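You operate a simulated robot arm through the tools that you are given. There is no shell and no other tool.

The job below is to be done with a simulated robot arm. You get a single attempt, and the scene is never put back.

TASK
Carry the large window to the big trolley, set it down and let go.
Fine: place knob to TROLLEY, UP till CLEAR, GO till ARRIVED, DOWN till RESTING, then RELEASE.
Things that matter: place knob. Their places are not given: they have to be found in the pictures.

The check looks at the end state, three seconds after you hand in, the way a careful person would. Anything else that was tipped, shoved, dropped, spilled or broken makes it a failure.

THE ROBOT
A 7-joint arm with a two-finger parallel gripper, fixed in place. Base frame: the origin is at the foot of the arm, x ahead of it, y to its left, z up. Readings come in m, degrees, newtons and seconds.
With the tool pointing down near the work surface it reaches from about 0.36 to 0.88 m from the base axis. Its first joint turns from -143.0 to 143.0 degrees. Payload 3 kg.
The tool frame sits at the grasp point between the pads (the TCP): z along the fingers, y along the line on which they close. The tips reach 0.03 m beyond it. Largest opening 0.094 m; finger width 0.028, thickness 0.01; the body of the gripper, 0.05 by 0.096 m, starts 0.055 m behind the TCP.
Orientation is told as [roll, pitch, yaw] about the base's x, y, z axes, in that order, counted from this pose: with the fingers straight down and closing along the base's y, the tool's x points along the base's -x, its y along +y and its z along -z.

THE INTERFACE
- The arm moves only by the tool play_rows. Its argument "increments" is text: rows parted by semicolons, each of 7 numbers parted by spaces: the turn, a rotation vector about the tool's x, y, z in degrees, then the shift along the tool's x, y, z in m, then the gripper command, from -1 (fully open) to 1 (shut), values between in proportion. In form: ax ay az dx dy dz jaw; .... A call has 1 to 20 rows; each row shifts and turns the commanded pose from where the row before left it, along the tool's axes as they then stand. Each row takes 0.2 s and may step no farther than 0.05 m and 8.6 degrees from the row before; otherwise, or with a gripper value out of range, the whole call is refused. A pose out of reach is approached as far as the arm can. The call stops where the force on the tool passes 40 N (or 10 N more than at its start, if that is more) or the arm is blocked; 0.2 s more then pass. Each finger travels about 0.072 m/s and halts on what it meets, pressing with about 25 N; the grip force reading is that of the motor and also rises with nothing between the fingers. The clock runs only during rows and for 0.2 s after the last one: add rows that do not move to give the fingers time. It gives the time, the measured TCP pose, the force on the tool (base axes), the opening and the grip force at its end, in the units of the frame above (readings bear some noise), with the torque about the TCP (base axes, N m) and any sound that the robot's microphone picked up.
- Cameras (640 x 400 px; columns grow to the right, rows downward): "scene" is fixed at [0.0507, -0.6514, 1.6298]; the picture's right is [0.85, -0.52, 0.00], its down [-0.17, -0.28, -0.94] and it looks along [0.49, 0.80, -0.33] (base axes); focal length 370 px, centre (320, 200). "wrist" rides on the gripper at [0.076, 0.014, -0.103] in the tool frame; the picture's right is [-0.18, 0.98, 0.00], its down [-0.75, -0.14, -0.64] and it looks along [-0.63, -0.12, 0.77] (tool axes); focal length 243 px, centre (320, 200).
- camera(camera): a new picture of that camera. The clock stands still meanwhile.
- pixel_to_xyz(camera, pixels): for up to 12 pixels [column, row] of the newest picture of that camera ("zoom" is the newest enlarged one), the place [x, y, z] in the base frame of the surface seen there, good to about 0.002 m. The clock stands still meanwhile.
- zoom(camera, box): a new picture of the part [left, top, right, bottom] of that camera's present view, enlarged. The clock stands still meanwhile.
- job_done(): hands the job in; it is judged then, once.

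Unless the task says otherwise, let go and move clear before handing in.

The tools are called after "Emit:" as a command line: name --argument value ..., lists and objects as JSON in quotes. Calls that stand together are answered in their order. play_rows: Moves the arm, as the interface text tells. Its arguments: {"type":"object","properties":{"increments":{"type":"string"}},"required":["increments"]} The other tools are called the same way: camera (camera) takes a picture; pixel_to_xyz (camera, pixels) gives the place of the surface under pixels of a picture; zoom (camera, box) takes an enlarged picture of a part of a camera's view; job_done () hands the job in.

At the start:

```text
clock: 0.0
position: [0.3781, 0.2456, 1.3343]
ee_rot: [0.1, 0.1, 0.0]
force: [-0.1, -0.5, 0.5]
torque: [-0.01, 0.01, 0.02]
opening: 0.0941
grasp_force: 0.1
```

scene: 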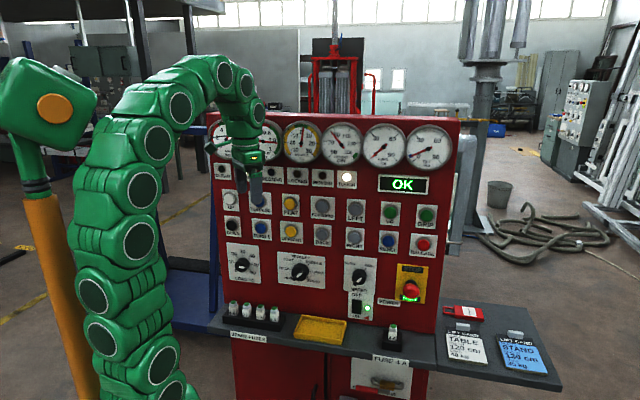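
wrist: 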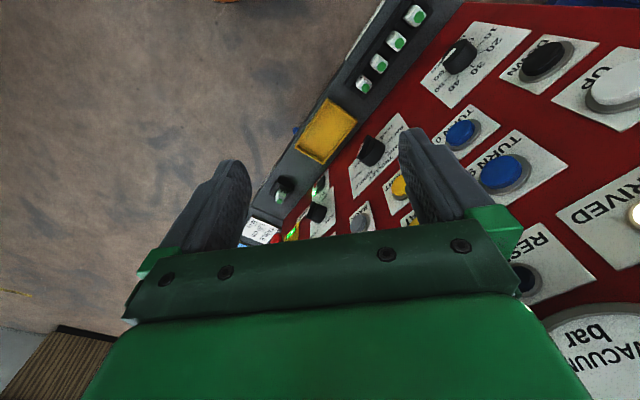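

The scene shows a red control panel with buttons, knobs, gauges and cards. I'll zoom in on the panel to read its labels.

Emit:
zoom --camera "scene" --box '[210, 160, 330, 235]'

Emit:
zoom --camera "scene" --box '[330, 160, 450, 235]'

Emit:
zoom --camera "scene" --box '[215, 235, 335, 310]'

Emit:
zoom --camera "scene" --box '[320, 235, 440, 310]'

Emit:
zoom --camera "scene" --box '[200, 100, 470, 269]'

Emit:
zoom --camera "scene" --box '[400, 290, 570, 396]'

Emit:
zoom --camera "scene" --box '[200, 290, 420, 400]'

Emit:
zoom --camera "scene" --box '[300, 0, 640, 212]'

```text
5.33 times, centred on (270, 198) of scene
```

zoom: 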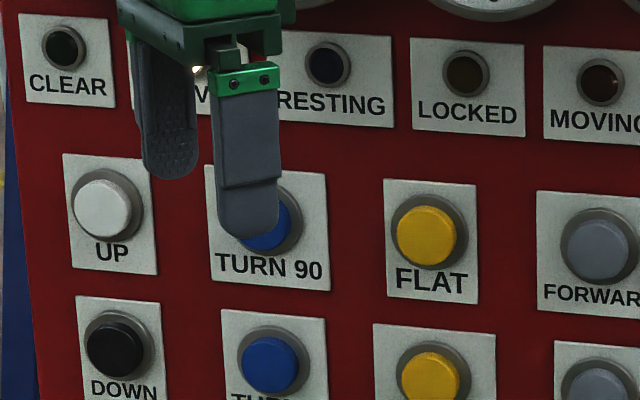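

```text
5.33 times, centred on (390, 198) of scene
```

zoom: 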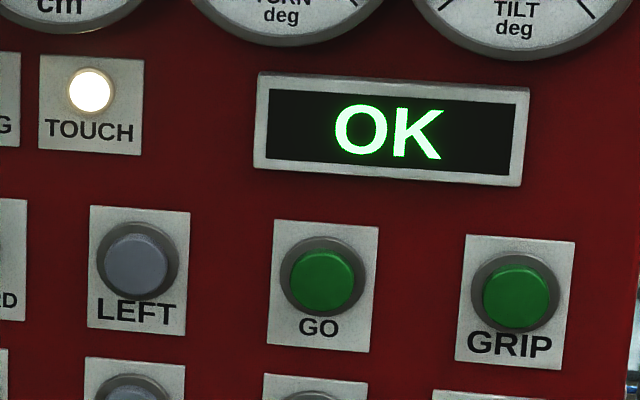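

```text
5.33 times, centred on (275, 272) of scene
```

zoom: 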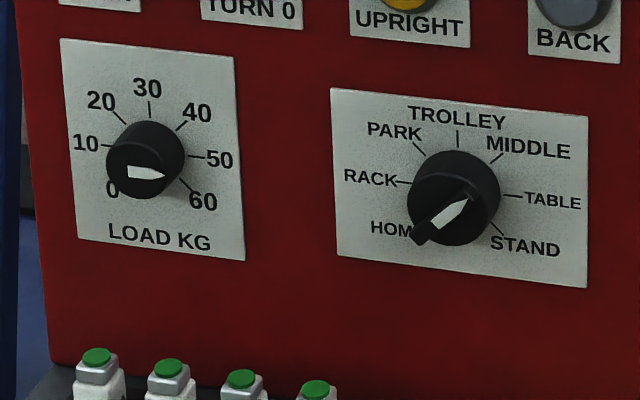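

```text
5.33 times, centred on (380, 272) of scene
```

zoom: 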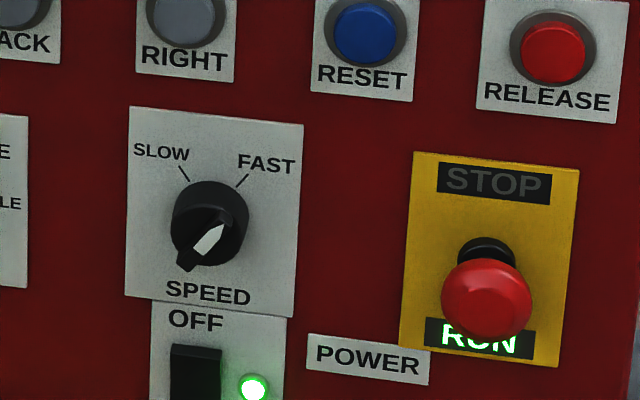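

```text
2.37 times, centred on (335, 184) of scene
```

zoom: 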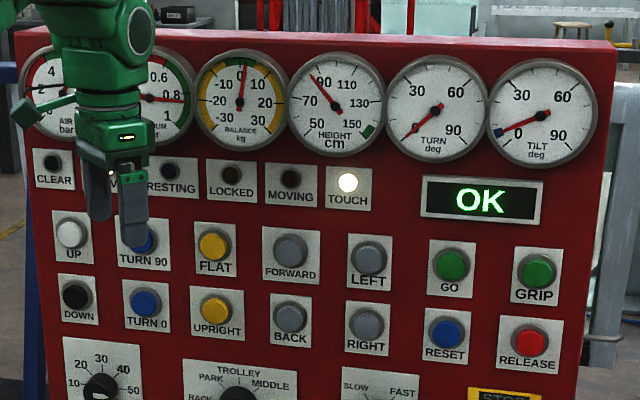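

```text
3.76 times, centred on (485, 343) of scene
```

zoom: 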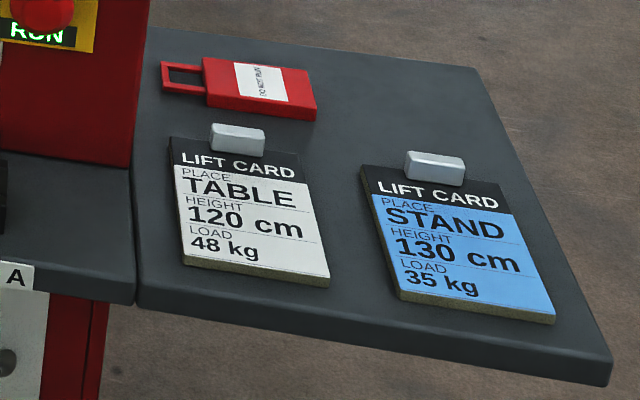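

```text
2.91 times, centred on (310, 345) of scene
```

zoom: 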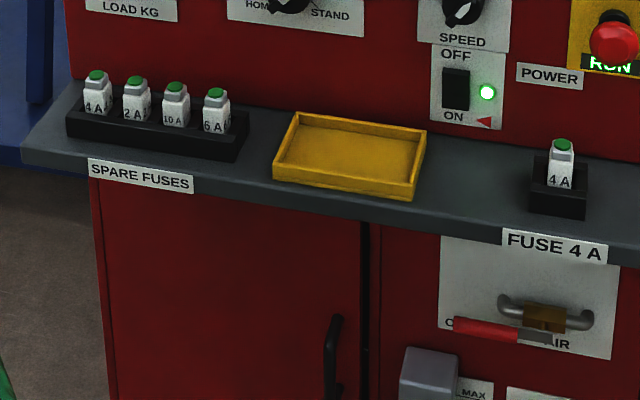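

```text
1.88 times, centred on (470, 106) of scene
```

zoom: 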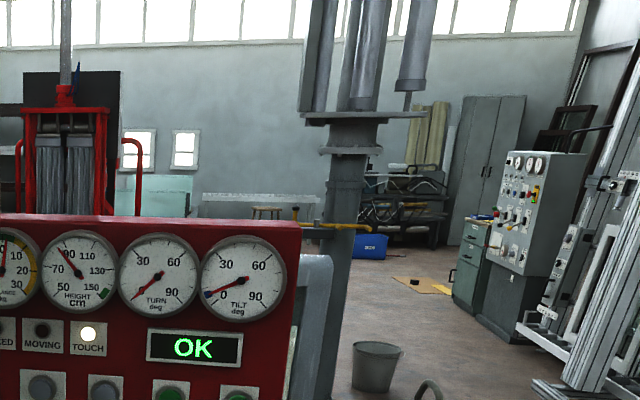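

The OK display, TOUCH lamp and RUN are lit, and the vacuum gauge looks to be in the green. I'll look closer at the knobs and gauges to see which way the pointers face.

Emit:
zoom --camera "scene" --box '[225, 240, 265, 290]'

Emit:
zoom --camera "scene" --box '[275, 250, 331, 290]'

Emit:
zoom --camera "scene" --box '[340, 252, 396, 292]'

Emit:
zoom --camera "scene" --box '[205, 110, 325, 185]'

Emit:
zoom --camera "wrist" --box '[240, 0, 640, 250]'

Emit:
pixel_to_xyz --camera "scene" --pixels '[[300, 271], [284, 260], [322, 286], [230, 200], [391, 213], [232, 223], [423, 243], [300, 285], [372, 353], [430, 300], [215, 300], [410, 290]]'

```text
8.00 times, centred on (245, 265) of scene
```

zoom: 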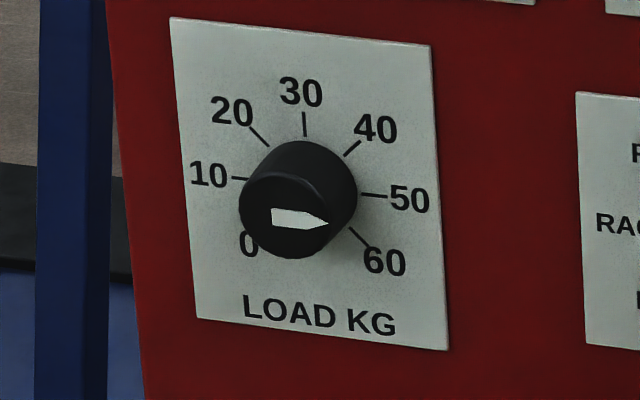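

```text
10.00 times, centred on (303, 270) of scene
```

zoom: 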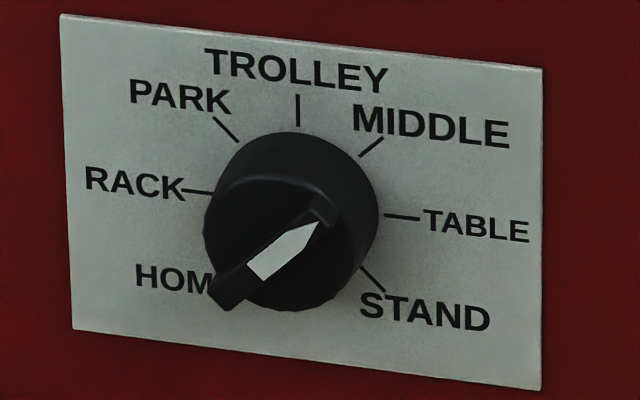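

```text
10.00 times, centred on (368, 272) of scene
```

zoom: 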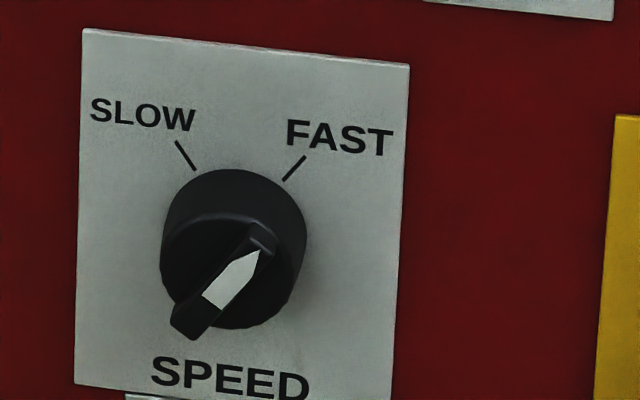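

```text
5.33 times, centred on (265, 148) of scene
```

zoom: 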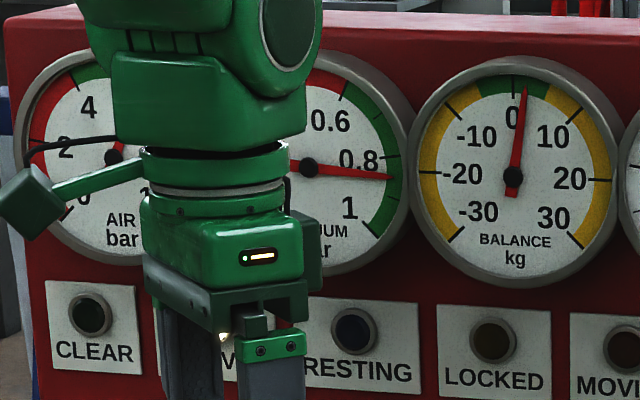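

```text
1.60 times, centred on (440, 125) of wrist
```

zoom: 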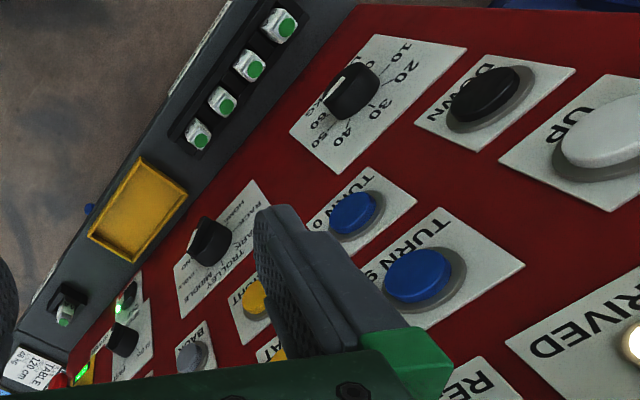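

```text
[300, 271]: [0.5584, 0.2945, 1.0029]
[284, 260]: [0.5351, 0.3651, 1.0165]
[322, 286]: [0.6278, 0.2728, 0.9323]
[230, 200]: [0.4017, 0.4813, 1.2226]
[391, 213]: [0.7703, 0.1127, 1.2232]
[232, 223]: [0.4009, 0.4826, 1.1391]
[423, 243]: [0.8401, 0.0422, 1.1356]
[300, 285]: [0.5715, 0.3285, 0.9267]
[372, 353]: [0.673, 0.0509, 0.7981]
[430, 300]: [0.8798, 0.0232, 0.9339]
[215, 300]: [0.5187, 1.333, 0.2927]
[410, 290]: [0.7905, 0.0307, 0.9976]
```

The pointed end of each white arrow marks the setting, so the place knob (300,271) is at MIDDLE, speed is at FAST and load is about 54. The panel is vertical with x+y≈0.90. Next I need exact places for the knob, the buttons and the lamps.

Emit:
zoom --camera "scene" --box '[275, 250, 331, 290]'

Emit:
pixel_to_xyz --camera "zoom" --pixels '[[320, 212], [275, 255], [225, 295], [250, 190], [300, 145], [360, 190], [300, 295], [225, 245], [298, 110], [405, 216], [197, 192], [370, 210]]'

Emit:
pixel_to_xyz --camera "scene" --pixels '[[229, 198], [231, 224], [390, 212], [424, 244], [238, 205], [223, 172], [347, 176], [388, 238], [426, 214], [411, 289], [260, 228], [395, 225]]'

Emit:
zoom --camera "scene" --box '[300, 30, 400, 125]'

```text
10.00 times, centred on (303, 270) of scene
```

zoom: 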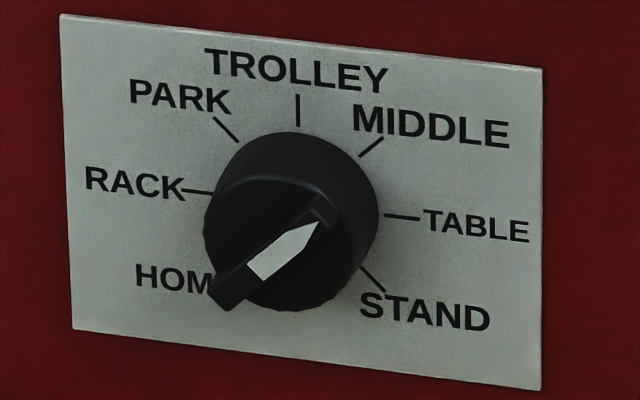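

```text
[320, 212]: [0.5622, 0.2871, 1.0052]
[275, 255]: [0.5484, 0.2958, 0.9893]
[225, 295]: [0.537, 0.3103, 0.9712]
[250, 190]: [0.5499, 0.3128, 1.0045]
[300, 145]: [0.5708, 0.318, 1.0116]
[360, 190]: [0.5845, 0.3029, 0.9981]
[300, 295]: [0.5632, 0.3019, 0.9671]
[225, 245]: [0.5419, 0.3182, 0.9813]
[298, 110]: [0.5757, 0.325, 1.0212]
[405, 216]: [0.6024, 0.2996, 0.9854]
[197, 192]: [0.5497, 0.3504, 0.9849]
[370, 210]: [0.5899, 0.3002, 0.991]
```

```text
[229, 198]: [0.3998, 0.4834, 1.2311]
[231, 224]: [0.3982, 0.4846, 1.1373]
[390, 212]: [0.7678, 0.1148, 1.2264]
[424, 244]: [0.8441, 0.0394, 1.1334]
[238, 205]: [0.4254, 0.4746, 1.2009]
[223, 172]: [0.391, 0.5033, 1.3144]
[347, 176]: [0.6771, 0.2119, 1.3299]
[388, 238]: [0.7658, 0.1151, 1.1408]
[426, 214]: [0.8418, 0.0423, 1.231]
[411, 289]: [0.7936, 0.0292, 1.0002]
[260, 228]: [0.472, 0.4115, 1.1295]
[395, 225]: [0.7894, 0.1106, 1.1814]
```

```text
4.21 times, centred on (350, 78) of scene
```

zoom: 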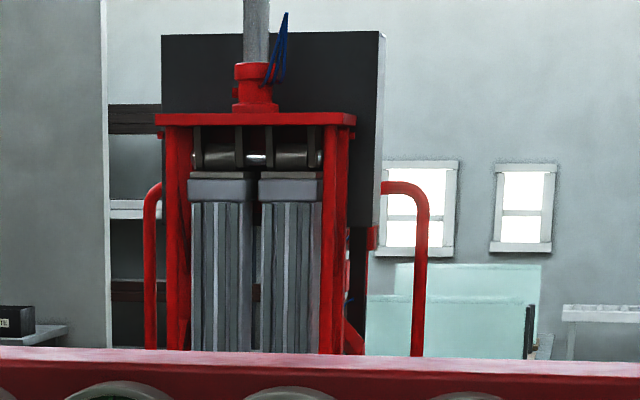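

The knob axis is at about (u=0.1775 along the panel, z=0.985), with its bar top at normal distance 0.598. The buttons UP, DOWN, GO and RELEASE are located too. I'll yaw the tool to face the panel, then tilt it to horizontal.

Emit:
play_rows --increments "0 0 -7.5 0 0 0 -1;0 0 -7.5 0 0 0 -1;0 0 -7.5 0 0 0 -1;0 0 -7.5 0 0 0 -1;0 0 -7.5 0 0 0 -1;0 0 -7.5 0 0 0 -1;0 -7.5 0 0 0 0 -1;0 -7.5 0 0 0 0 -1;0 -7.5 0 0 0 0 -1;0 -7.5 0 0 0 0 -1;0 -7.5 0 0 0 0 -1;0 -7.5 0 0 0 0 -1"

```text
clock: 2.6
position: [0.3777, 0.2445, 1.3362]
ee_rot: [-0.1, -45.1, 45.1]
force: [-0.2, 0.0, -0.3]
torque: [0.0, 0.01, 0.02]
opening: 0.0939
grasp_force: 0.0
```

Yaw is 45 and tilt is halfway, and the arm is tracking well. I'll finish the tilt.

Emit:
play_rows --increments "0 -7.5 0 0 0 0 -1;0 -7.5 0 0 0 0 -1;0 -7.5 0 0 0 0 -1;0 -7.5 0 0 0 0 -1;0 -7.5 0 0 0 0 -1;0 -7.5 0 0 0 0 -1"

Emit:
camera --camera "scene"

Emit:
camera --camera "wrist"

```text
clock: 4.0
position: [0.3764, 0.2438, 1.3367]
ee_rot: [0.0, -74.9, 45.1]
force: [-1.1, -0.2, 0.8]
torque: [0.01, 0.0, -0.02]
opening: 0.094
grasp_force: 0.1
out of reach, approached as far as the arm can: row 5, 6
```

```text
taken
```

scene: 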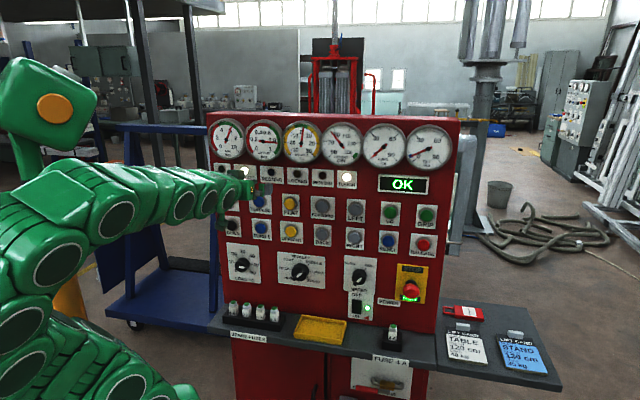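

```text
taken
```

wrist: 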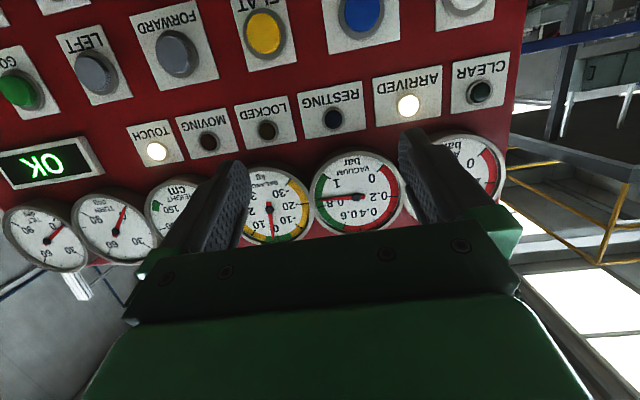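

The tilt stopped at about -75°, the arm's limit at this spot. I'll move forward and down toward the knob, where there should be more reach, and see what the commanded pose does.

Emit:
play_rows --increments "0 0 0 0.03 -0.02 0.015 -1;0 0 0 0.03 -0.02 0.015 -1;0 0 0 0.03 -0.02 0.015 -1;0 0 0 0.03 -0.02 0 -1;0 0 0 0 0 0 -1"

```text
clock: 5.2
position: [0.4778, 0.192, 1.2828]
ee_rot: [0.0, -74.8, 45.1]
force: [0.2, -0.4, -0.1]
torque: [-0.04, 0.01, -0.04]
opening: 0.0943
grasp_force: 0.1
out of reach, approached as far as the arm can: row 1, 2, 3, 4
```

The arm is still limited and the pose differs from what I commanded. I'll hold still to see where it settles, then look.

Emit:
play_rows --increments "0 0 0 0 0 0 -1;0 0 0 0 0 0 -1"

Emit:
camera --camera "scene"

```text
clock: 5.8
position: [0.4792, 0.1915, 1.2814]
ee_rot: [0.1, -75.0, 45.0]
force: [-0.4, 1.7, -0.2]
torque: [0.04, -0.01, 0.0]
opening: 0.094
grasp_force: 0.1
```

```text
taken
```

scene: 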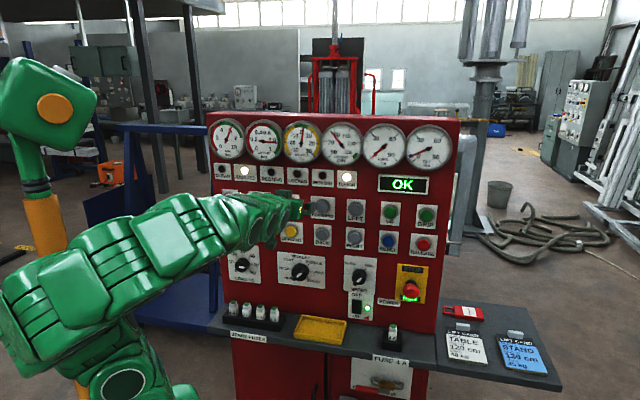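

The still rows gave no reach warning, so the commanded pose now matches the real one at -75°. I'll try the rest of the tilt from here.

Emit:
play_rows --increments "0 -5 0 0 0 0 -1;0 -5 0 0 0 0 -1;0 -5 0 0 0 0 -1;0 0 0 0 0 0 -1"

```text
clock: 6.8
position: [0.4793, 0.192, 1.281]
ee_rot: [0.1, -74.8, 44.9]
force: [0.0, 1.0, -0.2]
torque: [0.04, 0.0, -0.02]
opening: 0.0941
grasp_force: 0.1
out of reach, approached as far as the arm can: row 1, 2, 3
```

The tilt is still stuck near -75° here. I'll move down to knob height in front of the place knob and test the tilt there.

Emit:
play_rows --increments "0 0 0 0.0379 0.0037 0.0139 -1;0 0 0 0.0379 0.0037 0.0139 -1;0 0 0 0.0379 0.0037 0.0139 -1;0 0 0 0.0379 0.0037 0.0139 -1;0 0 0 0.0379 0.0037 0.0139 -1;0 0 0 0.0379 0.0037 0.0139 -1;0 0 0 0.0379 0.0037 0.0139 -1;0 0 0 0 0 0 -1;0 -5 0 0 0 0 -1;0 -5 0 0 0 0 -1;0 -5 0 0 0 0 -1;0 0 0 0 0 0 -1"

Emit:
camera --camera "scene"

Emit:
camera --camera "wrist"

```text
clock: 9.4
position: [0.5338, 0.1657, 1.2854]
ee_rot: [-4.8, -83.6, 48.4]
force: [0.1, -0.3, 1.0]
torque: [0.0, 0.01, -0.02]
opening: 0.0939
grasp_force: 0.0
out of reach, approached as far as the arm can: row 1, 2, 3, 4, 5, 6, 7, 9, 10, 11
```

```text
taken
```

scene: 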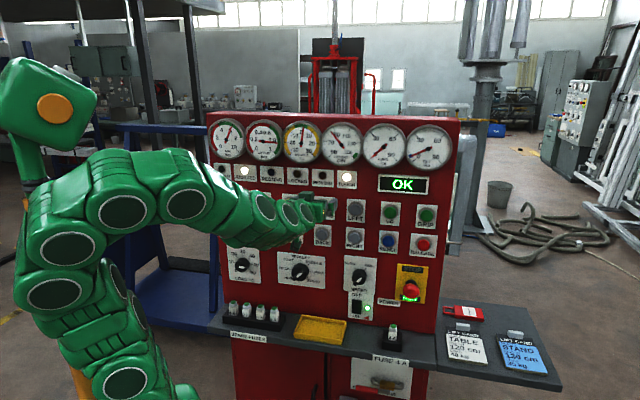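

```text
taken
```

wrist: 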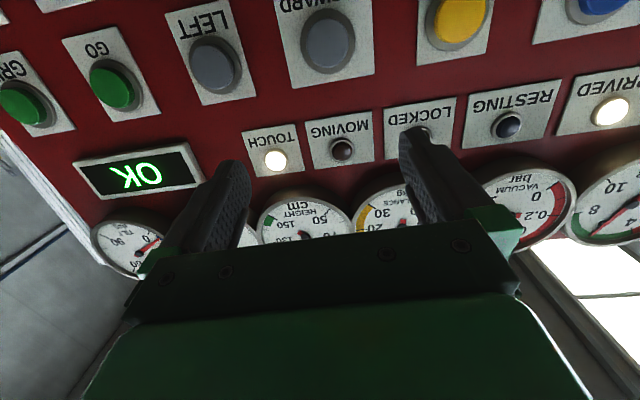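

It went sideways but the tilt is now about -84°, with the tool axis ≈(0.72,0.69,-0.11), nearly square to the panel. I'll test small straight-down steps from this posture.

Emit:
play_rows --increments "0 0 0 0.02 0 0 -1;0 0 0 0.02 0 0 -1;0 0 0 0.02 0 0 -1;0 0 0 0 0 0 -1"

```text
clock: 10.4
position: [0.5342, 0.1644, 1.2763]
ee_rot: [-4.7, -83.4, 48.3]
force: [-0.6, -0.2, -0.4]
torque: [-0.01, 0.0, 0.04]
opening: 0.094
grasp_force: 0.1
out of reach, approached as far as the arm can: row 1, 2, 3
```

Straight down is blocked in this posture. I'll measure where the arm's own joints are so I can work out the reach limit.

Emit:
camera --camera "scene"

Emit:
pixel_to_xyz --camera "scene" --pixels '[[180, 392], [125, 383], [115, 340], [62, 273], [55, 234], [115, 210], [187, 199], [235, 210], [265, 205], [291, 213], [60, 330], [40, 95]]'

```text
taken
```

scene: 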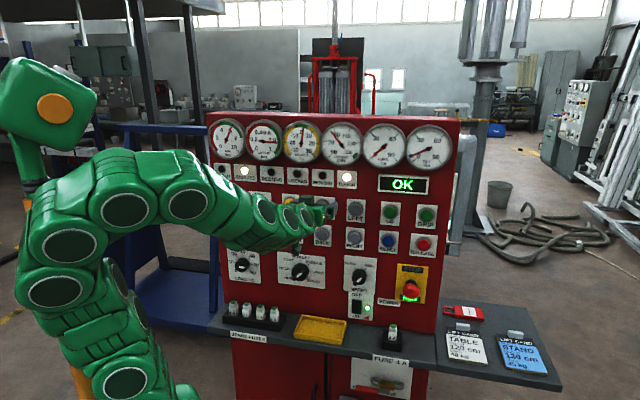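

```text
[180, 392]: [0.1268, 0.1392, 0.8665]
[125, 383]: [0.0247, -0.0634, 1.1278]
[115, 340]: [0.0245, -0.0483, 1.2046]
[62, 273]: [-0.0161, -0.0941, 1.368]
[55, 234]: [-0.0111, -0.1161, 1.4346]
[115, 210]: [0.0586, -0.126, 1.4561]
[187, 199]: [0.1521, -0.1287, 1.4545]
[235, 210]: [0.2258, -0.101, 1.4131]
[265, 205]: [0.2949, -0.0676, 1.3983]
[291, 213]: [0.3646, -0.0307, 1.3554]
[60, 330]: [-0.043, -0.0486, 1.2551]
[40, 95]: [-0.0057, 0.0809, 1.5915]
```

The readings fit a simple rule: the wrist centre can't come within about 0.41 m of a shoulder near z≈1.06. I'll move to the right and yaw about 22° so the wrist stays outside that, then come down on the knob from the right.

Emit:
play_rows --increments "-2 0 0 0 -0.02 -0.003 -1;-4 0 0 0 -0.02 -0.003 -1;-5.8 -1.6 0 0 -0.02 -0.005 -1;-5.8 -1.6 0 0 -0.02 -0.006 -1;-5.8 -1.6 0 0 -0.01 -0.006 -1;0 -1.6 0 0 0 0 -1;0 0 0 0 0 0 -1"

```text
clock: 12.0
position: [0.5877, 0.0894, 1.2783]
ee_rot: [99.0, -88.7, -32.2]
force: [0.3, 0.1, -0.4]
torque: [-0.01, 0.03, 0.02]
opening: 0.0939
grasp_force: 0.0
```

No reach warnings this time, and the tool yaw is about 67° and level. I'm going down 0.28 m at u≈0.35.

Emit:
play_rows --increments "0 0 0 0.02 0 0 -1;0 0 0 0.04 0 0 -1;0 0 0 0.04 0 0 -1;0 0 0 0.04 0 0 -1;0 0 0 0.04 0 0 -1;0 0 0 0.04 0 0 -1;0 0 0 0.04 0 0 -1;0 0 0 0.02 0 0 -1;0 0 0 0 0 0 -1"

Emit:
camera --camera "scene"

Emit:
camera --camera "wrist"

```text
clock: 14.0
position: [0.5827, 0.0918, 0.9976]
ee_rot: [98.6, -88.7, -31.8]
force: [0.3, 0.3, 0.3]
torque: [-0.01, 0.01, 0.01]
opening: 0.094
grasp_force: 0.1
```

```text
taken
```

scene: 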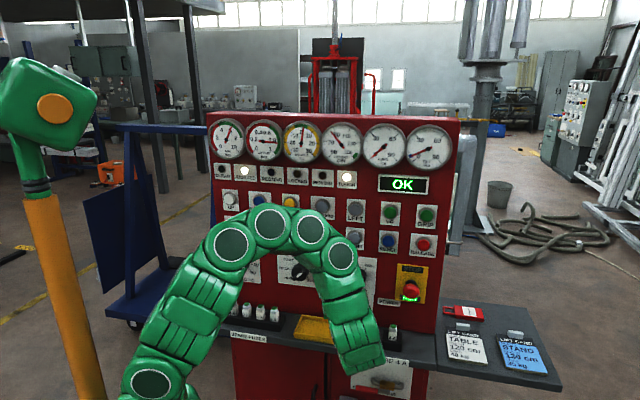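

```text
taken
```

wrist: 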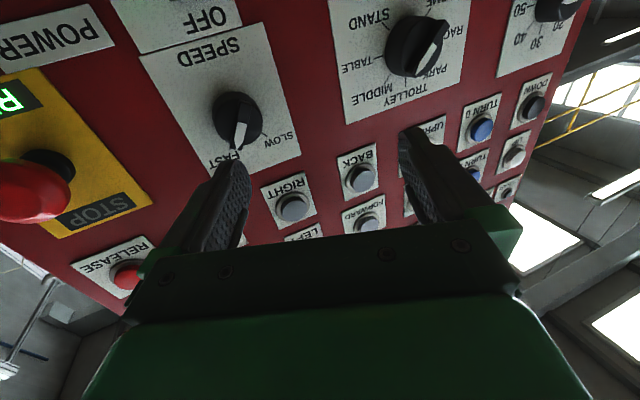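

I'm in front of the panel, and the wrist camera sees the place knob near (415,45) upside down. I'll zoom in to confirm which way its pointer faces and measure the bar.

Emit:
zoom --camera "wrist" --box '[330, 0, 490, 100]'

Emit:
pixel_to_xyz --camera "zoom" --pixels '[[400, 190], [445, 95], [380, 260], [430, 160], [350, 250], [330, 120], [255, 160], [290, 270], [410, 140], [440, 125], [395, 225], [370, 290]]'

```text
4.00 times, centred on (410, 50) of wrist
```

zoom: 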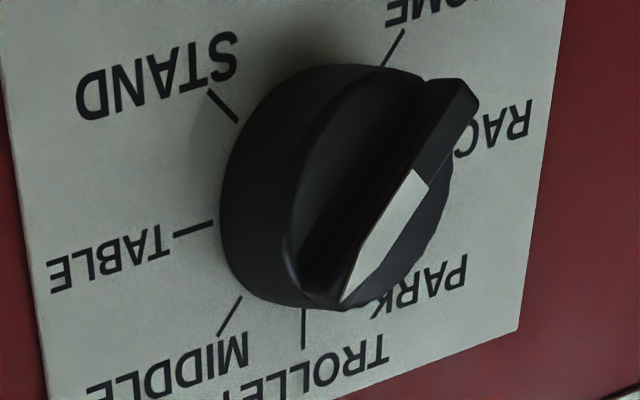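

```text
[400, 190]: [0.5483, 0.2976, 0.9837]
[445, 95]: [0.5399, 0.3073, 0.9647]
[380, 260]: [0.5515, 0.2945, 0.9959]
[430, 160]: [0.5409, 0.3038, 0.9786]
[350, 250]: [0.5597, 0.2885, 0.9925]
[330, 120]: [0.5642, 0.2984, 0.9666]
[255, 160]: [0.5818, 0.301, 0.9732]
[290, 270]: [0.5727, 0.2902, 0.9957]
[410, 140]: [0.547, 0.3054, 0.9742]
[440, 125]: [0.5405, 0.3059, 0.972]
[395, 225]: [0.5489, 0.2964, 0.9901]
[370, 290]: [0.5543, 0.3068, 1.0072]
```

The pointer tip faces MIDDLE. The bar is about 10 mm wide and runs to the upper right, with its top at n≈0.598. I'll pre-close the fingers to about 0.03 and turn the tool 45° clockwise about the panel normal so the fingers straddle the bar.

Emit:
play_rows --increments "0 -2.81 6.953 0 0 0 0;0 -2.81 6.953 0 0 0 0.36;0 -2.81 6.953 0 0 0 0.36;0 -2.81 6.953 0 0 0 0.36;0 -2.81 6.953 0 0 0 0.36;0 -2.81 6.953 0 0 0 0.36;0 0 0 0 0 0 0.36;0 0 0 0 0 0 0.36"

```text
clock: 15.8
position: [0.5825, 0.0927, 0.9978]
ee_rot: [111.7, -43.8, -44.9]
force: [0.2, -0.2, -0.1]
torque: [-0.04, 0.01, 0.01]
opening: 0.0303
grasp_force: 0.2
```

The orientation came out as planned (tool axis n≈0.93, u≈-0.26, z≈+0.27). I'm moving to a standoff right in front of the knob, with the tips still about 1.5 cm short of the bar.

Emit:
play_rows --increments "0 0 0 0.0223 0.00815 0.0213 0.36;0 0 0 0.0223 0.00815 0.0213 0.36;0 0 0 0.0223 0.00815 0.0213 0.36;0 0 0 0.0223 0.00815 0.0213 0.36;0 0 0 0.0138 0.0115 0.0046 0.36;0 0 0 0.0138 0.0115 0.0046 0.36;0 0 0 0.0138 0.0115 0.0046 0.36;0 0 0 0 0 0 0.36"

Emit:
camera --camera "wrist"

Emit:
camera --camera "scene"

```text
clock: 17.6
position: [0.5525, 0.2356, 0.958]
ee_rot: [111.5, -43.7, -45.1]
force: [-0.4, -0.7, 0.3]
torque: [0.03, -0.03, -0.01]
opening: 0.0298
grasp_force: 0.1
out of reach, approached as far as the arm can: row 4, 5, 6, 7
```

```text
taken
```

wrist: 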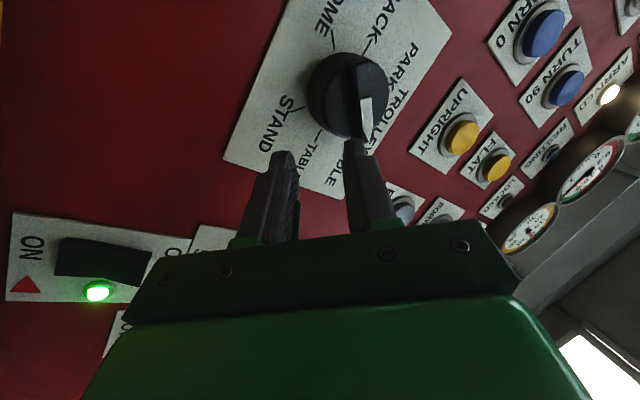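

```text
taken
```

scene: 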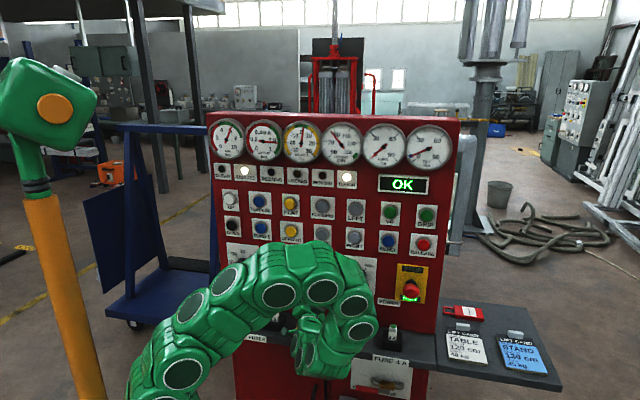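

The arm hit its limit again. Refitting all four stops gives a wrist keep-out of about 0.44 m around (0,0,1.02). A better plan is to come at the knob tilted 45° from above with the fingers left and right of the bar. Closing them would then turn the bar upright, which is TROLLEY. First I'll back off up and to the right and rotate back.

Emit:
play_rows --increments "0 0 0 -0.03 0 0 0.36;0 0 0 -0.04 0 0 0.36;0 0 0 -0.03 0 -0.01 0.36;0 2.81 -6.953 0 0 -0.01 0.36;0 2.81 -6.953 0 0 -0.01 0.36;0 2.81 -6.953 0 0 0 0.36;0 2.81 -6.953 0 0 0 0.36;0 2.81 -6.953 0 0 0 0.36;0 2.81 -6.953 0 0 0 0.36;0 0 0 0 0 0 0.36"

```text
clock: 19.8
position: [0.589, 0.1597, 1.0182]
ee_rot: [98.1, -88.8, -31.3]
force: [0.7, 0.7, -0.4]
torque: [-0.05, 0.04, 0.01]
opening: 0.0302
grasp_force: 0.0
```

Back in the level pose at (n 0.529, u 0.304, z 1.018). Now I'll pitch 45° downward, then swing the yaw back square to the panel.

Emit:
play_rows --increments "0 0 0 -0.04 0 0 0.36;0 7.5 0 0 0 0 0.2;0 7.5 0 0 0 0 0;0 7.5 0 0 0 0 0;0 7.5 0 0 0 0 0;0 7.5 0 0 0 0 0;0 7.5 0 0 0 0 0;5.2 0 5.2 0 0 0 0;5.2 0 5.2 0 0 0 0;5.2 0 5.2 0 0 0 0;0 0 0 0 0 0 0"

```text
clock: 22.2
position: [0.59, 0.1596, 1.0586]
ee_rot: [1.8, -44.6, 43.3]
force: [-0.9, -0.3, -0.2]
torque: [0.03, 0.0, 0.01]
opening: 0.0468
grasp_force: 0.1
```

The tool now tilts about 45° down and is square to the panel. I'm sliding left to a standoff on the knob's axis line, about 4 cm back along the tool.

Emit:
play_rows --increments "0.6 0 -1.2 0.0026 0.0317 0.00965 -0.1;0 0 0 0.0026 0.0317 0.00965 -0.1;0 0 0 0.0026 0.0317 0.00965 -0.1;0 0 0 0.0026 0.0317 0.00965 -0.1;0 0 0 0 0 0 -0.1;0 0 0 0 0 0 -0.1"

Emit:
camera --camera "wrist"

Emit:
camera --camera "scene"

```text
clock: 23.6
position: [0.5144, 0.2621, 1.0249]
ee_rot: [0.0, -44.7, 45.0]
force: [0.4, -0.2, -0.4]
torque: [-0.02, 0.01, 0.0]
opening: 0.0516
grasp_force: 0.0
```

```text
taken
```

wrist: 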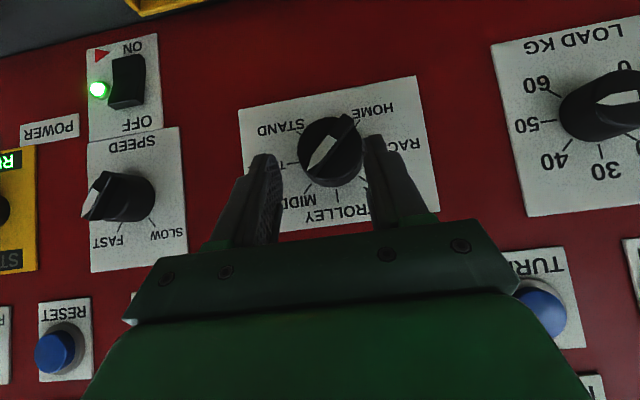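

```text
taken
```

scene: 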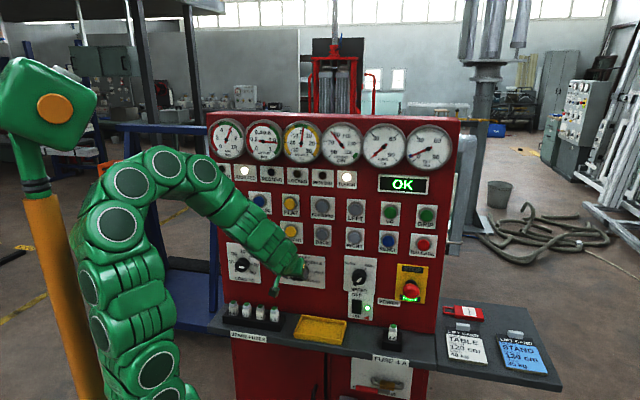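

The tool is centred on the knob, with the bar between the two fingers in the wrist view. I'm plunging 0.039 m along the tool axis in small steps.

Emit:
play_rows --increments "0 0 0 0 0 0.012 -0.1;0 0 0 0 0 0.012 -0.1;0 0 0 0 0 0.008 -0.1;0 0 0 0 0 0.004 -0.1;0 0 0 0 0 0.003 -0.1;0 0 0 0 0 0 -0.1"

Emit:
zoom --camera "wrist" --box '[200, 60, 460, 222]'

```text
clock: 25.0
position: [0.5333, 0.2814, 0.9974]
ee_rot: [0.0, -44.6, 45.1]
force: [-0.2, 0.2, 0.6]
torque: [-0.02, -0.01, -0.03]
opening: 0.0517
grasp_force: 0.0
```

```text
2.46 times, centred on (330, 141) of wrist
```

zoom: 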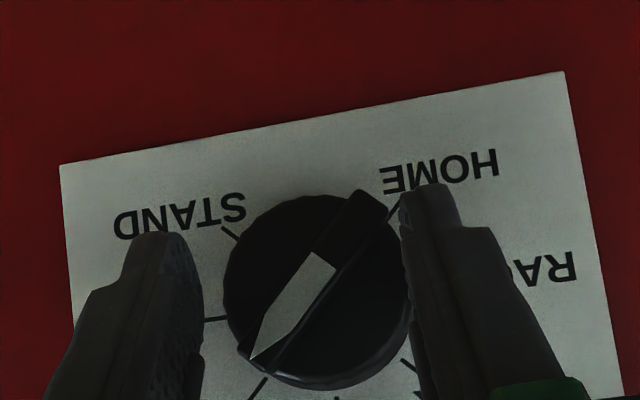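

The fingers straddle the bar with no contact yet. I'll close them slowly so they turn the bar upright.

Emit:
play_rows --increments "0 0 0 0 0 0 0.2;0 0 0 0 0 0 0.35;0 0 0 0 0 0 0.5;0 0 0 0 0 0 0.6;0 0 0 0 0 0 0.7;0 0 0 0 0 0 0.8;0 0 0 0 0 0 0.8;0 0 0 0 0 0 0.8"

Emit:
zoom --camera "wrist" --box '[200, 60, 460, 222]'

```text
clock: 26.8
position: [0.5336, 0.2813, 0.9965]
ee_rot: [0.0, -44.7, 45.1]
force: [-7.8, 8.3, -1.4]
torque: [-0.03, 0.21, 0.28]
opening: 0.0159
grasp_force: 5.4
```

```text
2.46 times, centred on (330, 141) of wrist
```

zoom: 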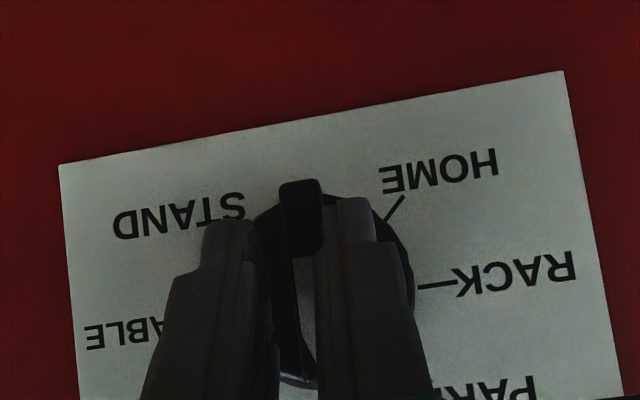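

The bar has turned most of the way and the opening is 0.016. I'll close fully so it aligns against both pads.

Emit:
play_rows --increments "0 0 0 0 0 0 0.9;0 0 0 0 0 0 1;0 0 0 0 0 0 1;0 0 0 0 0 0 1;0 0 0 0 0 0 1"

Emit:
zoom --camera "wrist" --box '[200, 60, 460, 222]'

```text
clock: 27.4
position: [0.5311, 0.2842, 0.9968]
ee_rot: [0.2, -44.7, 45.4]
force: [-7.2, -0.1, 2.0]
torque: [-0.13, 0.24, 0.02]
opening: 0.0108
grasp_force: 44.6
stopped in row 3: the force on the tool passed its limit at 46 N (the readings are from after the stop); the commanded pose is now the measured one
```

```text
2.46 times, centred on (330, 141) of wrist
```

zoom: 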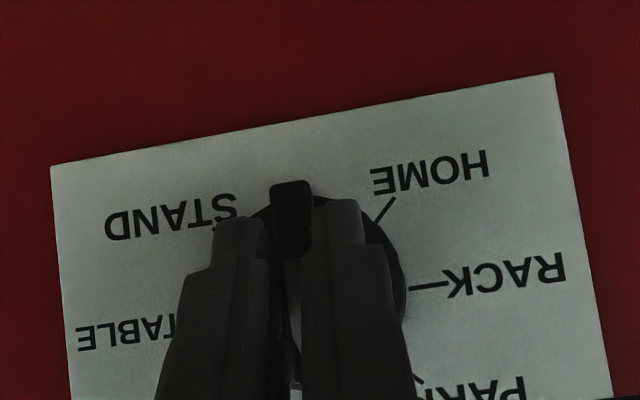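

The opening is 0.0108, about the bar width, so the bar is flat between the pads. I'll open, back off and check the knob.

Emit:
play_rows --increments "0 0 0 0 0 0 0.6;0 0 0 0 0 0 0.2;0 0 0 0 0 0 -0.1;0 0 0 0 0 -0.01 -0.1;0 0 0 0 0 -0.015 -0.1;0 0 0 0 0 -0.015 -0.1;0 0 0 0 0 0 -0.1"

Emit:
zoom --camera "wrist" --box '[220, 60, 480, 222]'

Emit:
zoom --camera "scene" --box '[205, 110, 465, 290]'

```text
clock: 29.0
position: [0.5113, 0.2627, 1.026]
ee_rot: [0.2, -44.7, 45.4]
force: [0.1, 0.5, 0.0]
torque: [0.04, 0.02, 0.01]
opening: 0.0516
grasp_force: 0.1
```

```text
2.46 times, centred on (350, 141) of wrist
```

zoom: 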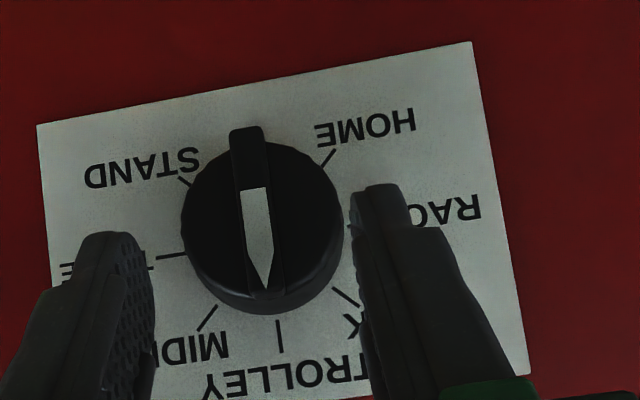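

```text
2.22 times, centred on (335, 200) of scene
```

zoom: 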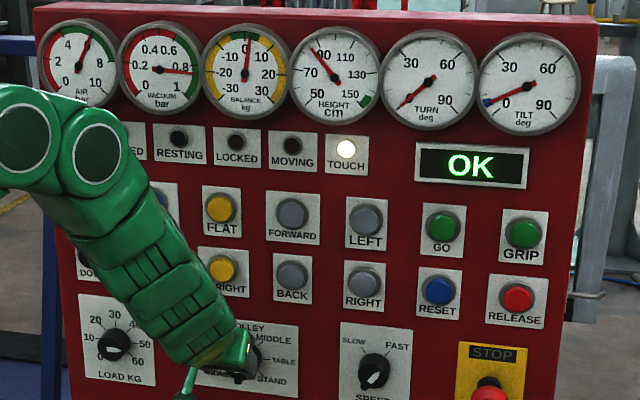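

The pointer tip now sits on TROLLEY and the display still reads OK. I'll close the fingers and move to a standoff in front of UP (u -0.059, z 1.231).

Emit:
play_rows --increments "0 0 0 -0.0203 0.0294 -0.0179 0.3;0 0 0 -0.0203 0.0294 -0.0179 0.7;0 0 0 -0.0203 0.0294 -0.0179 1;0 0 0 -0.0203 0.0294 -0.0179 1;0 0 0 -0.0203 0.0294 -0.0179 1;0 0 0 -0.0203 0.0294 -0.0179 1;0 0 0 -0.0203 0.0294 -0.0179 1;0 0 0 -0.0203 0.0294 -0.0179 1;0 0 0 0 0 0 1"

Emit:
camera --camera "wrist"

Emit:
camera --camera "scene"

```text
clock: 31.0
position: [0.3466, 0.4417, 1.2407]
ee_rot: [8.1, -43.2, 40.7]
force: [-0.3, -0.4, -1.2]
torque: [0.02, 0.02, 0.01]
opening: 0.0002
grasp_force: 25.4
```

```text
taken
```

wrist: 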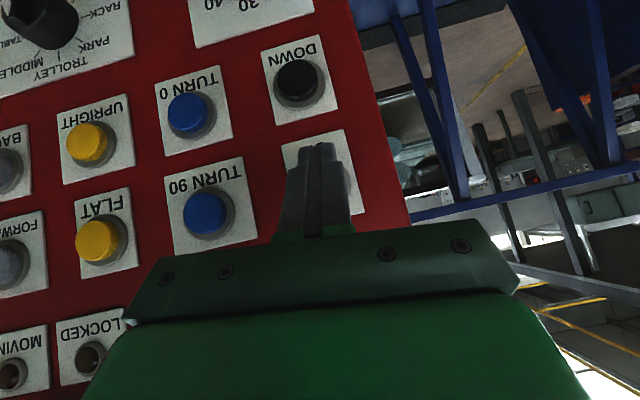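

```text
taken
```

scene: 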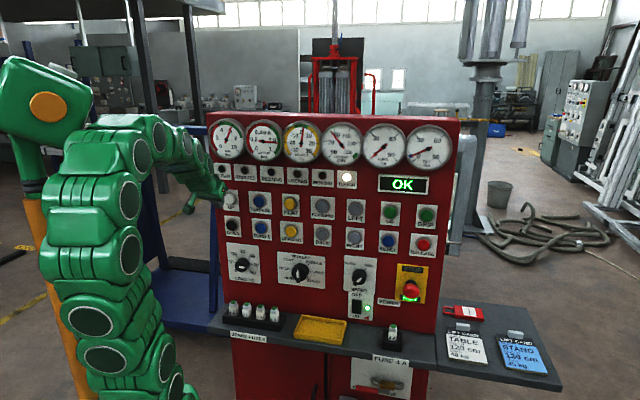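

The ARRIVED lamp is off, which fits the knob now being at TROLLEY. The tool orientation drifted a little, so I'll let it settle and read it again.

Emit:
play_rows --increments "0 0 0 0 0 0 1;0 0 0 0 0 0 1"

```text
clock: 31.6
position: [0.3457, 0.4412, 1.2402]
ee_rot: [8.1, -43.2, 40.9]
force: [-0.7, -0.4, -0.3]
torque: [-0.01, 0.03, -0.01]
opening: 0.0
grasp_force: 25.1
```

It settled at (n 0.556, u -0.067, z 1.240). I'm moving to just short of the UP button face, with a small correction to the right.

Emit:
play_rows --increments "0 0 0 -0.0137 -0.0055 0.01 1;0 0 0 -0.0137 -0.0055 0.01 1;0 0 0 0 0 0 1"

Emit:
zoom --camera "wrist" --box '[200, 20, 440, 250]'

Emit:
zoom --camera "scene" --box '[190, 150, 290, 250]'

```text
clock: 32.4
position: [0.3854, 0.4554, 1.2439]
ee_rot: [5.5, -43.7, 41.7]
force: [0.2, -1.0, 0.5]
torque: [-0.01, 0.03, 0.01]
opening: 0.0
grasp_force: 25.4
```

```text
1.74 times, centred on (320, 135) of wrist
```

zoom: 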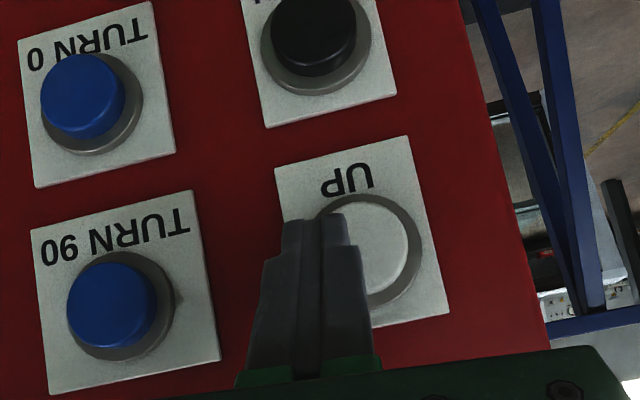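

```text
4.00 times, centred on (240, 200) of scene
```

zoom: 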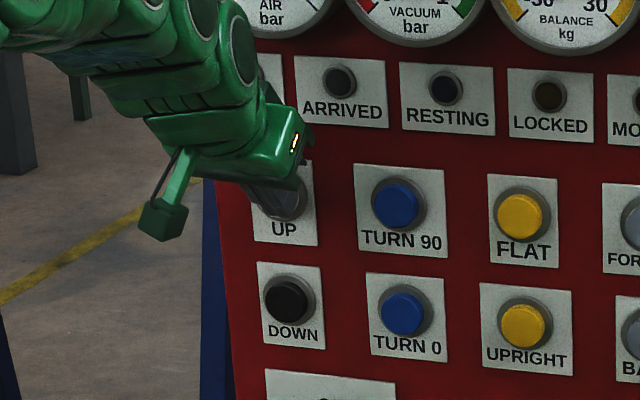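

The fingertip is about 8 mm right of the UP button's centre and almost touching. I'll back off a little and shift left.

Emit:
play_rows --increments "0 0 0 0.0043 0.004 -0.0042 1;0 0 0 0 0.004 0 1;0 0 0 0 0 0 1"

Emit:
zoom --camera "wrist" --box '[200, 20, 440, 250]'

Emit:
camera --camera "scene"

```text
clock: 33.2
position: [0.3716, 0.4576, 1.2465]
ee_rot: [8.7, -43.2, 40.0]
force: [-0.5, 0.2, -0.6]
torque: [-0.01, 0.02, -0.01]
opening: 0.0003
grasp_force: 25.3
```

```text
1.74 times, centred on (320, 135) of wrist
```

zoom: 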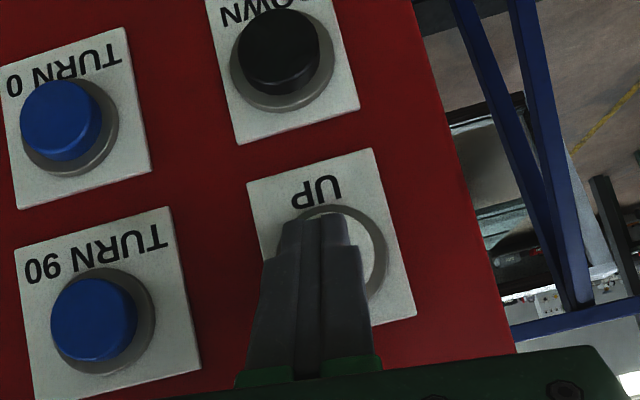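

```text
taken
```

scene: 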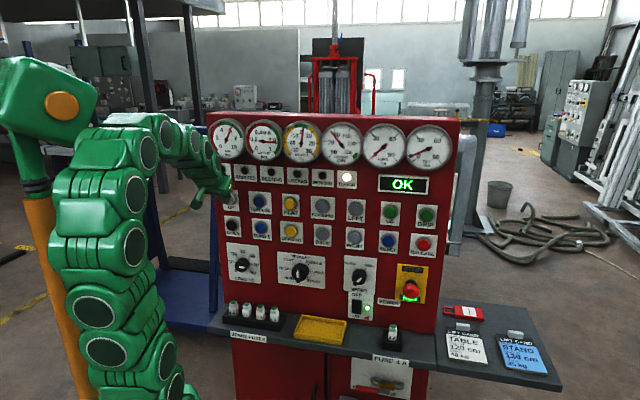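

The fingertip is now on the UP button's centre and about 7 mm short of it. I'll press straight in with small steps and hold.

Emit:
play_rows --increments "0 0 0 -0.0021 0 0.0021 1;0 0 0 -0.0021 0 0.0021 1;0 0 0 -0.0021 0 0.0021 1;0 0 0 -0.0021 0 0.0021 1;0 0 0 0 0 0 1"

Emit:
camera --camera "scene"

Emit:
zoom --camera "wrist" --box '[200, 20, 440, 250]'

```text
clock: 34.4
position: [0.3831, 0.4646, 1.2431]
ee_rot: [8.2, -43.2, 39.9]
force: [-17.1, -9.0, -5.6]
torque: [-0.25, 0.33, 0.22]
opening: 0.0
grasp_force: 24.1
heard: click
```

```text
taken
```

scene: 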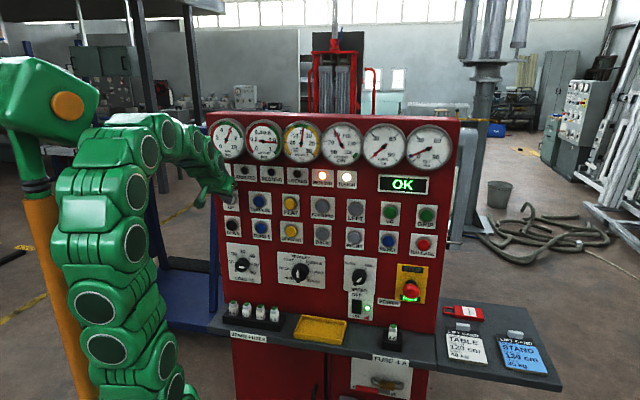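

```text
1.74 times, centred on (320, 135) of wrist
```

zoom: 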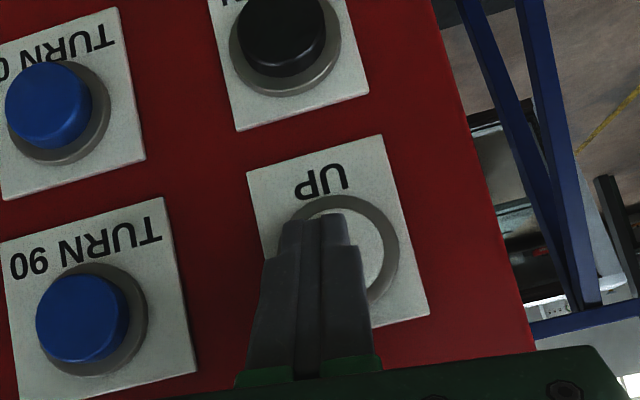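

It clicked, and the MOVING lamp (322,176) is lit with the height needle turning. I'll keep holding and watch the gauge and the CLEAR lamp.

Emit:
play_rows --increments "0 0 0 0 0 0 1;0 0 0 0 0 0 1;0 0 0 0 0 0 1"

Emit:
zoom --camera "scene" --box '[200, 115, 380, 227]'

Emit:
zoom --camera "scene" --box '[300, 20, 400, 120]'

```text
clock: 35.2
position: [0.3845, 0.4654, 1.2446]
ee_rot: [8.3, -43.3, 39.9]
force: [-16.7, -11.7, -8.1]
torque: [-0.28, 0.46, 0.11]
opening: 0.0001
grasp_force: 24.4
```

```text
3.56 times, centred on (290, 171) of scene
```

zoom: 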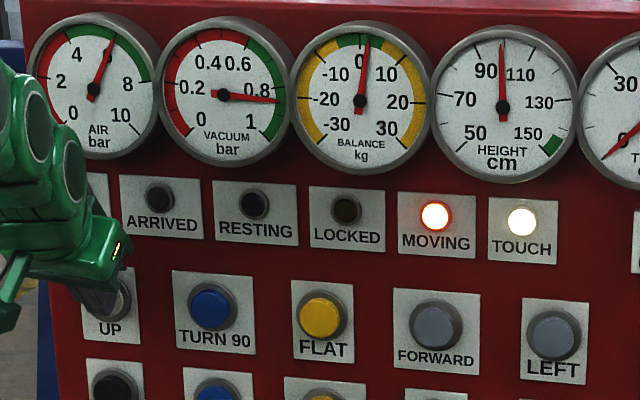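

```text
4.00 times, centred on (350, 70) of scene
```

zoom: 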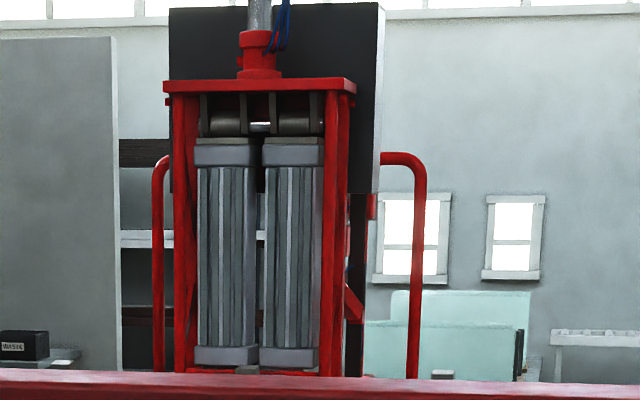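

The height is about 98 cm and rising, and the gauge's green zone starts just above 150. I'll keep holding UP for about 3 s.

Emit:
play_rows --increments "0 0 0 0 0 0 1;0 0 0 0 0 0 1;0 0 0 0 0 0 1;0 0 0 0 0 0 1;0 0 0 0 0 0 1;0 0 0 0 0 0 1;0 0 0 0 0 0 1;0 0 0 0 0 0 1;0 0 0 0 0 0 1;0 0 0 0 0 0 1;0 0 0 0 0 0 1;0 0 0 0 0 0 1;0 0 0 0 0 0 1;0 0 0 0 0 0 1"

Emit:
zoom --camera "scene" --box '[200, 115, 380, 227]'

Emit:
camera --camera "scene"

```text
clock: 38.2
position: [0.3847, 0.4659, 1.2451]
ee_rot: [7.9, -43.4, 40.1]
force: [-18.3, -9.3, -2.5]
torque: [-0.06, 0.31, 0.22]
opening: 0.0001
grasp_force: 25.0
```

```text
3.56 times, centred on (290, 171) of scene
```

zoom: 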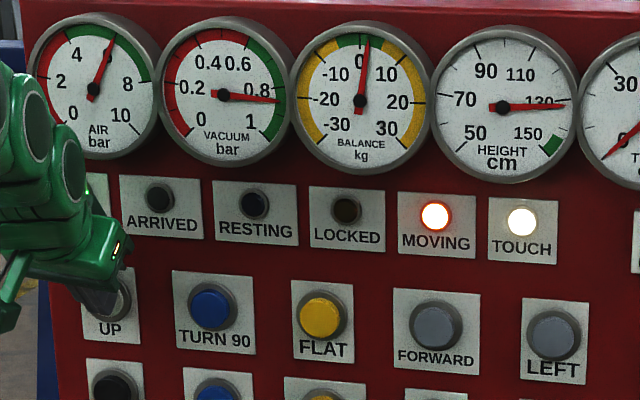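

```text
taken
```

scene: 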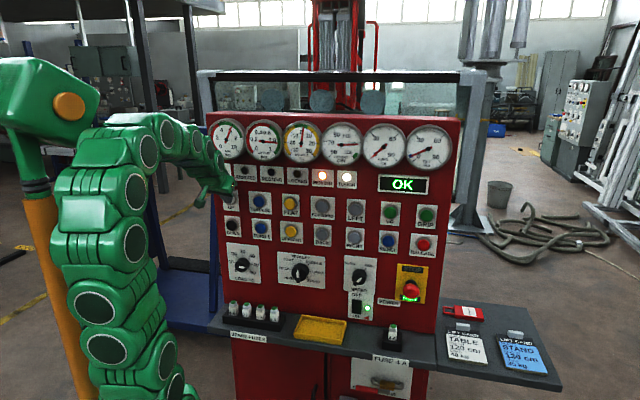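

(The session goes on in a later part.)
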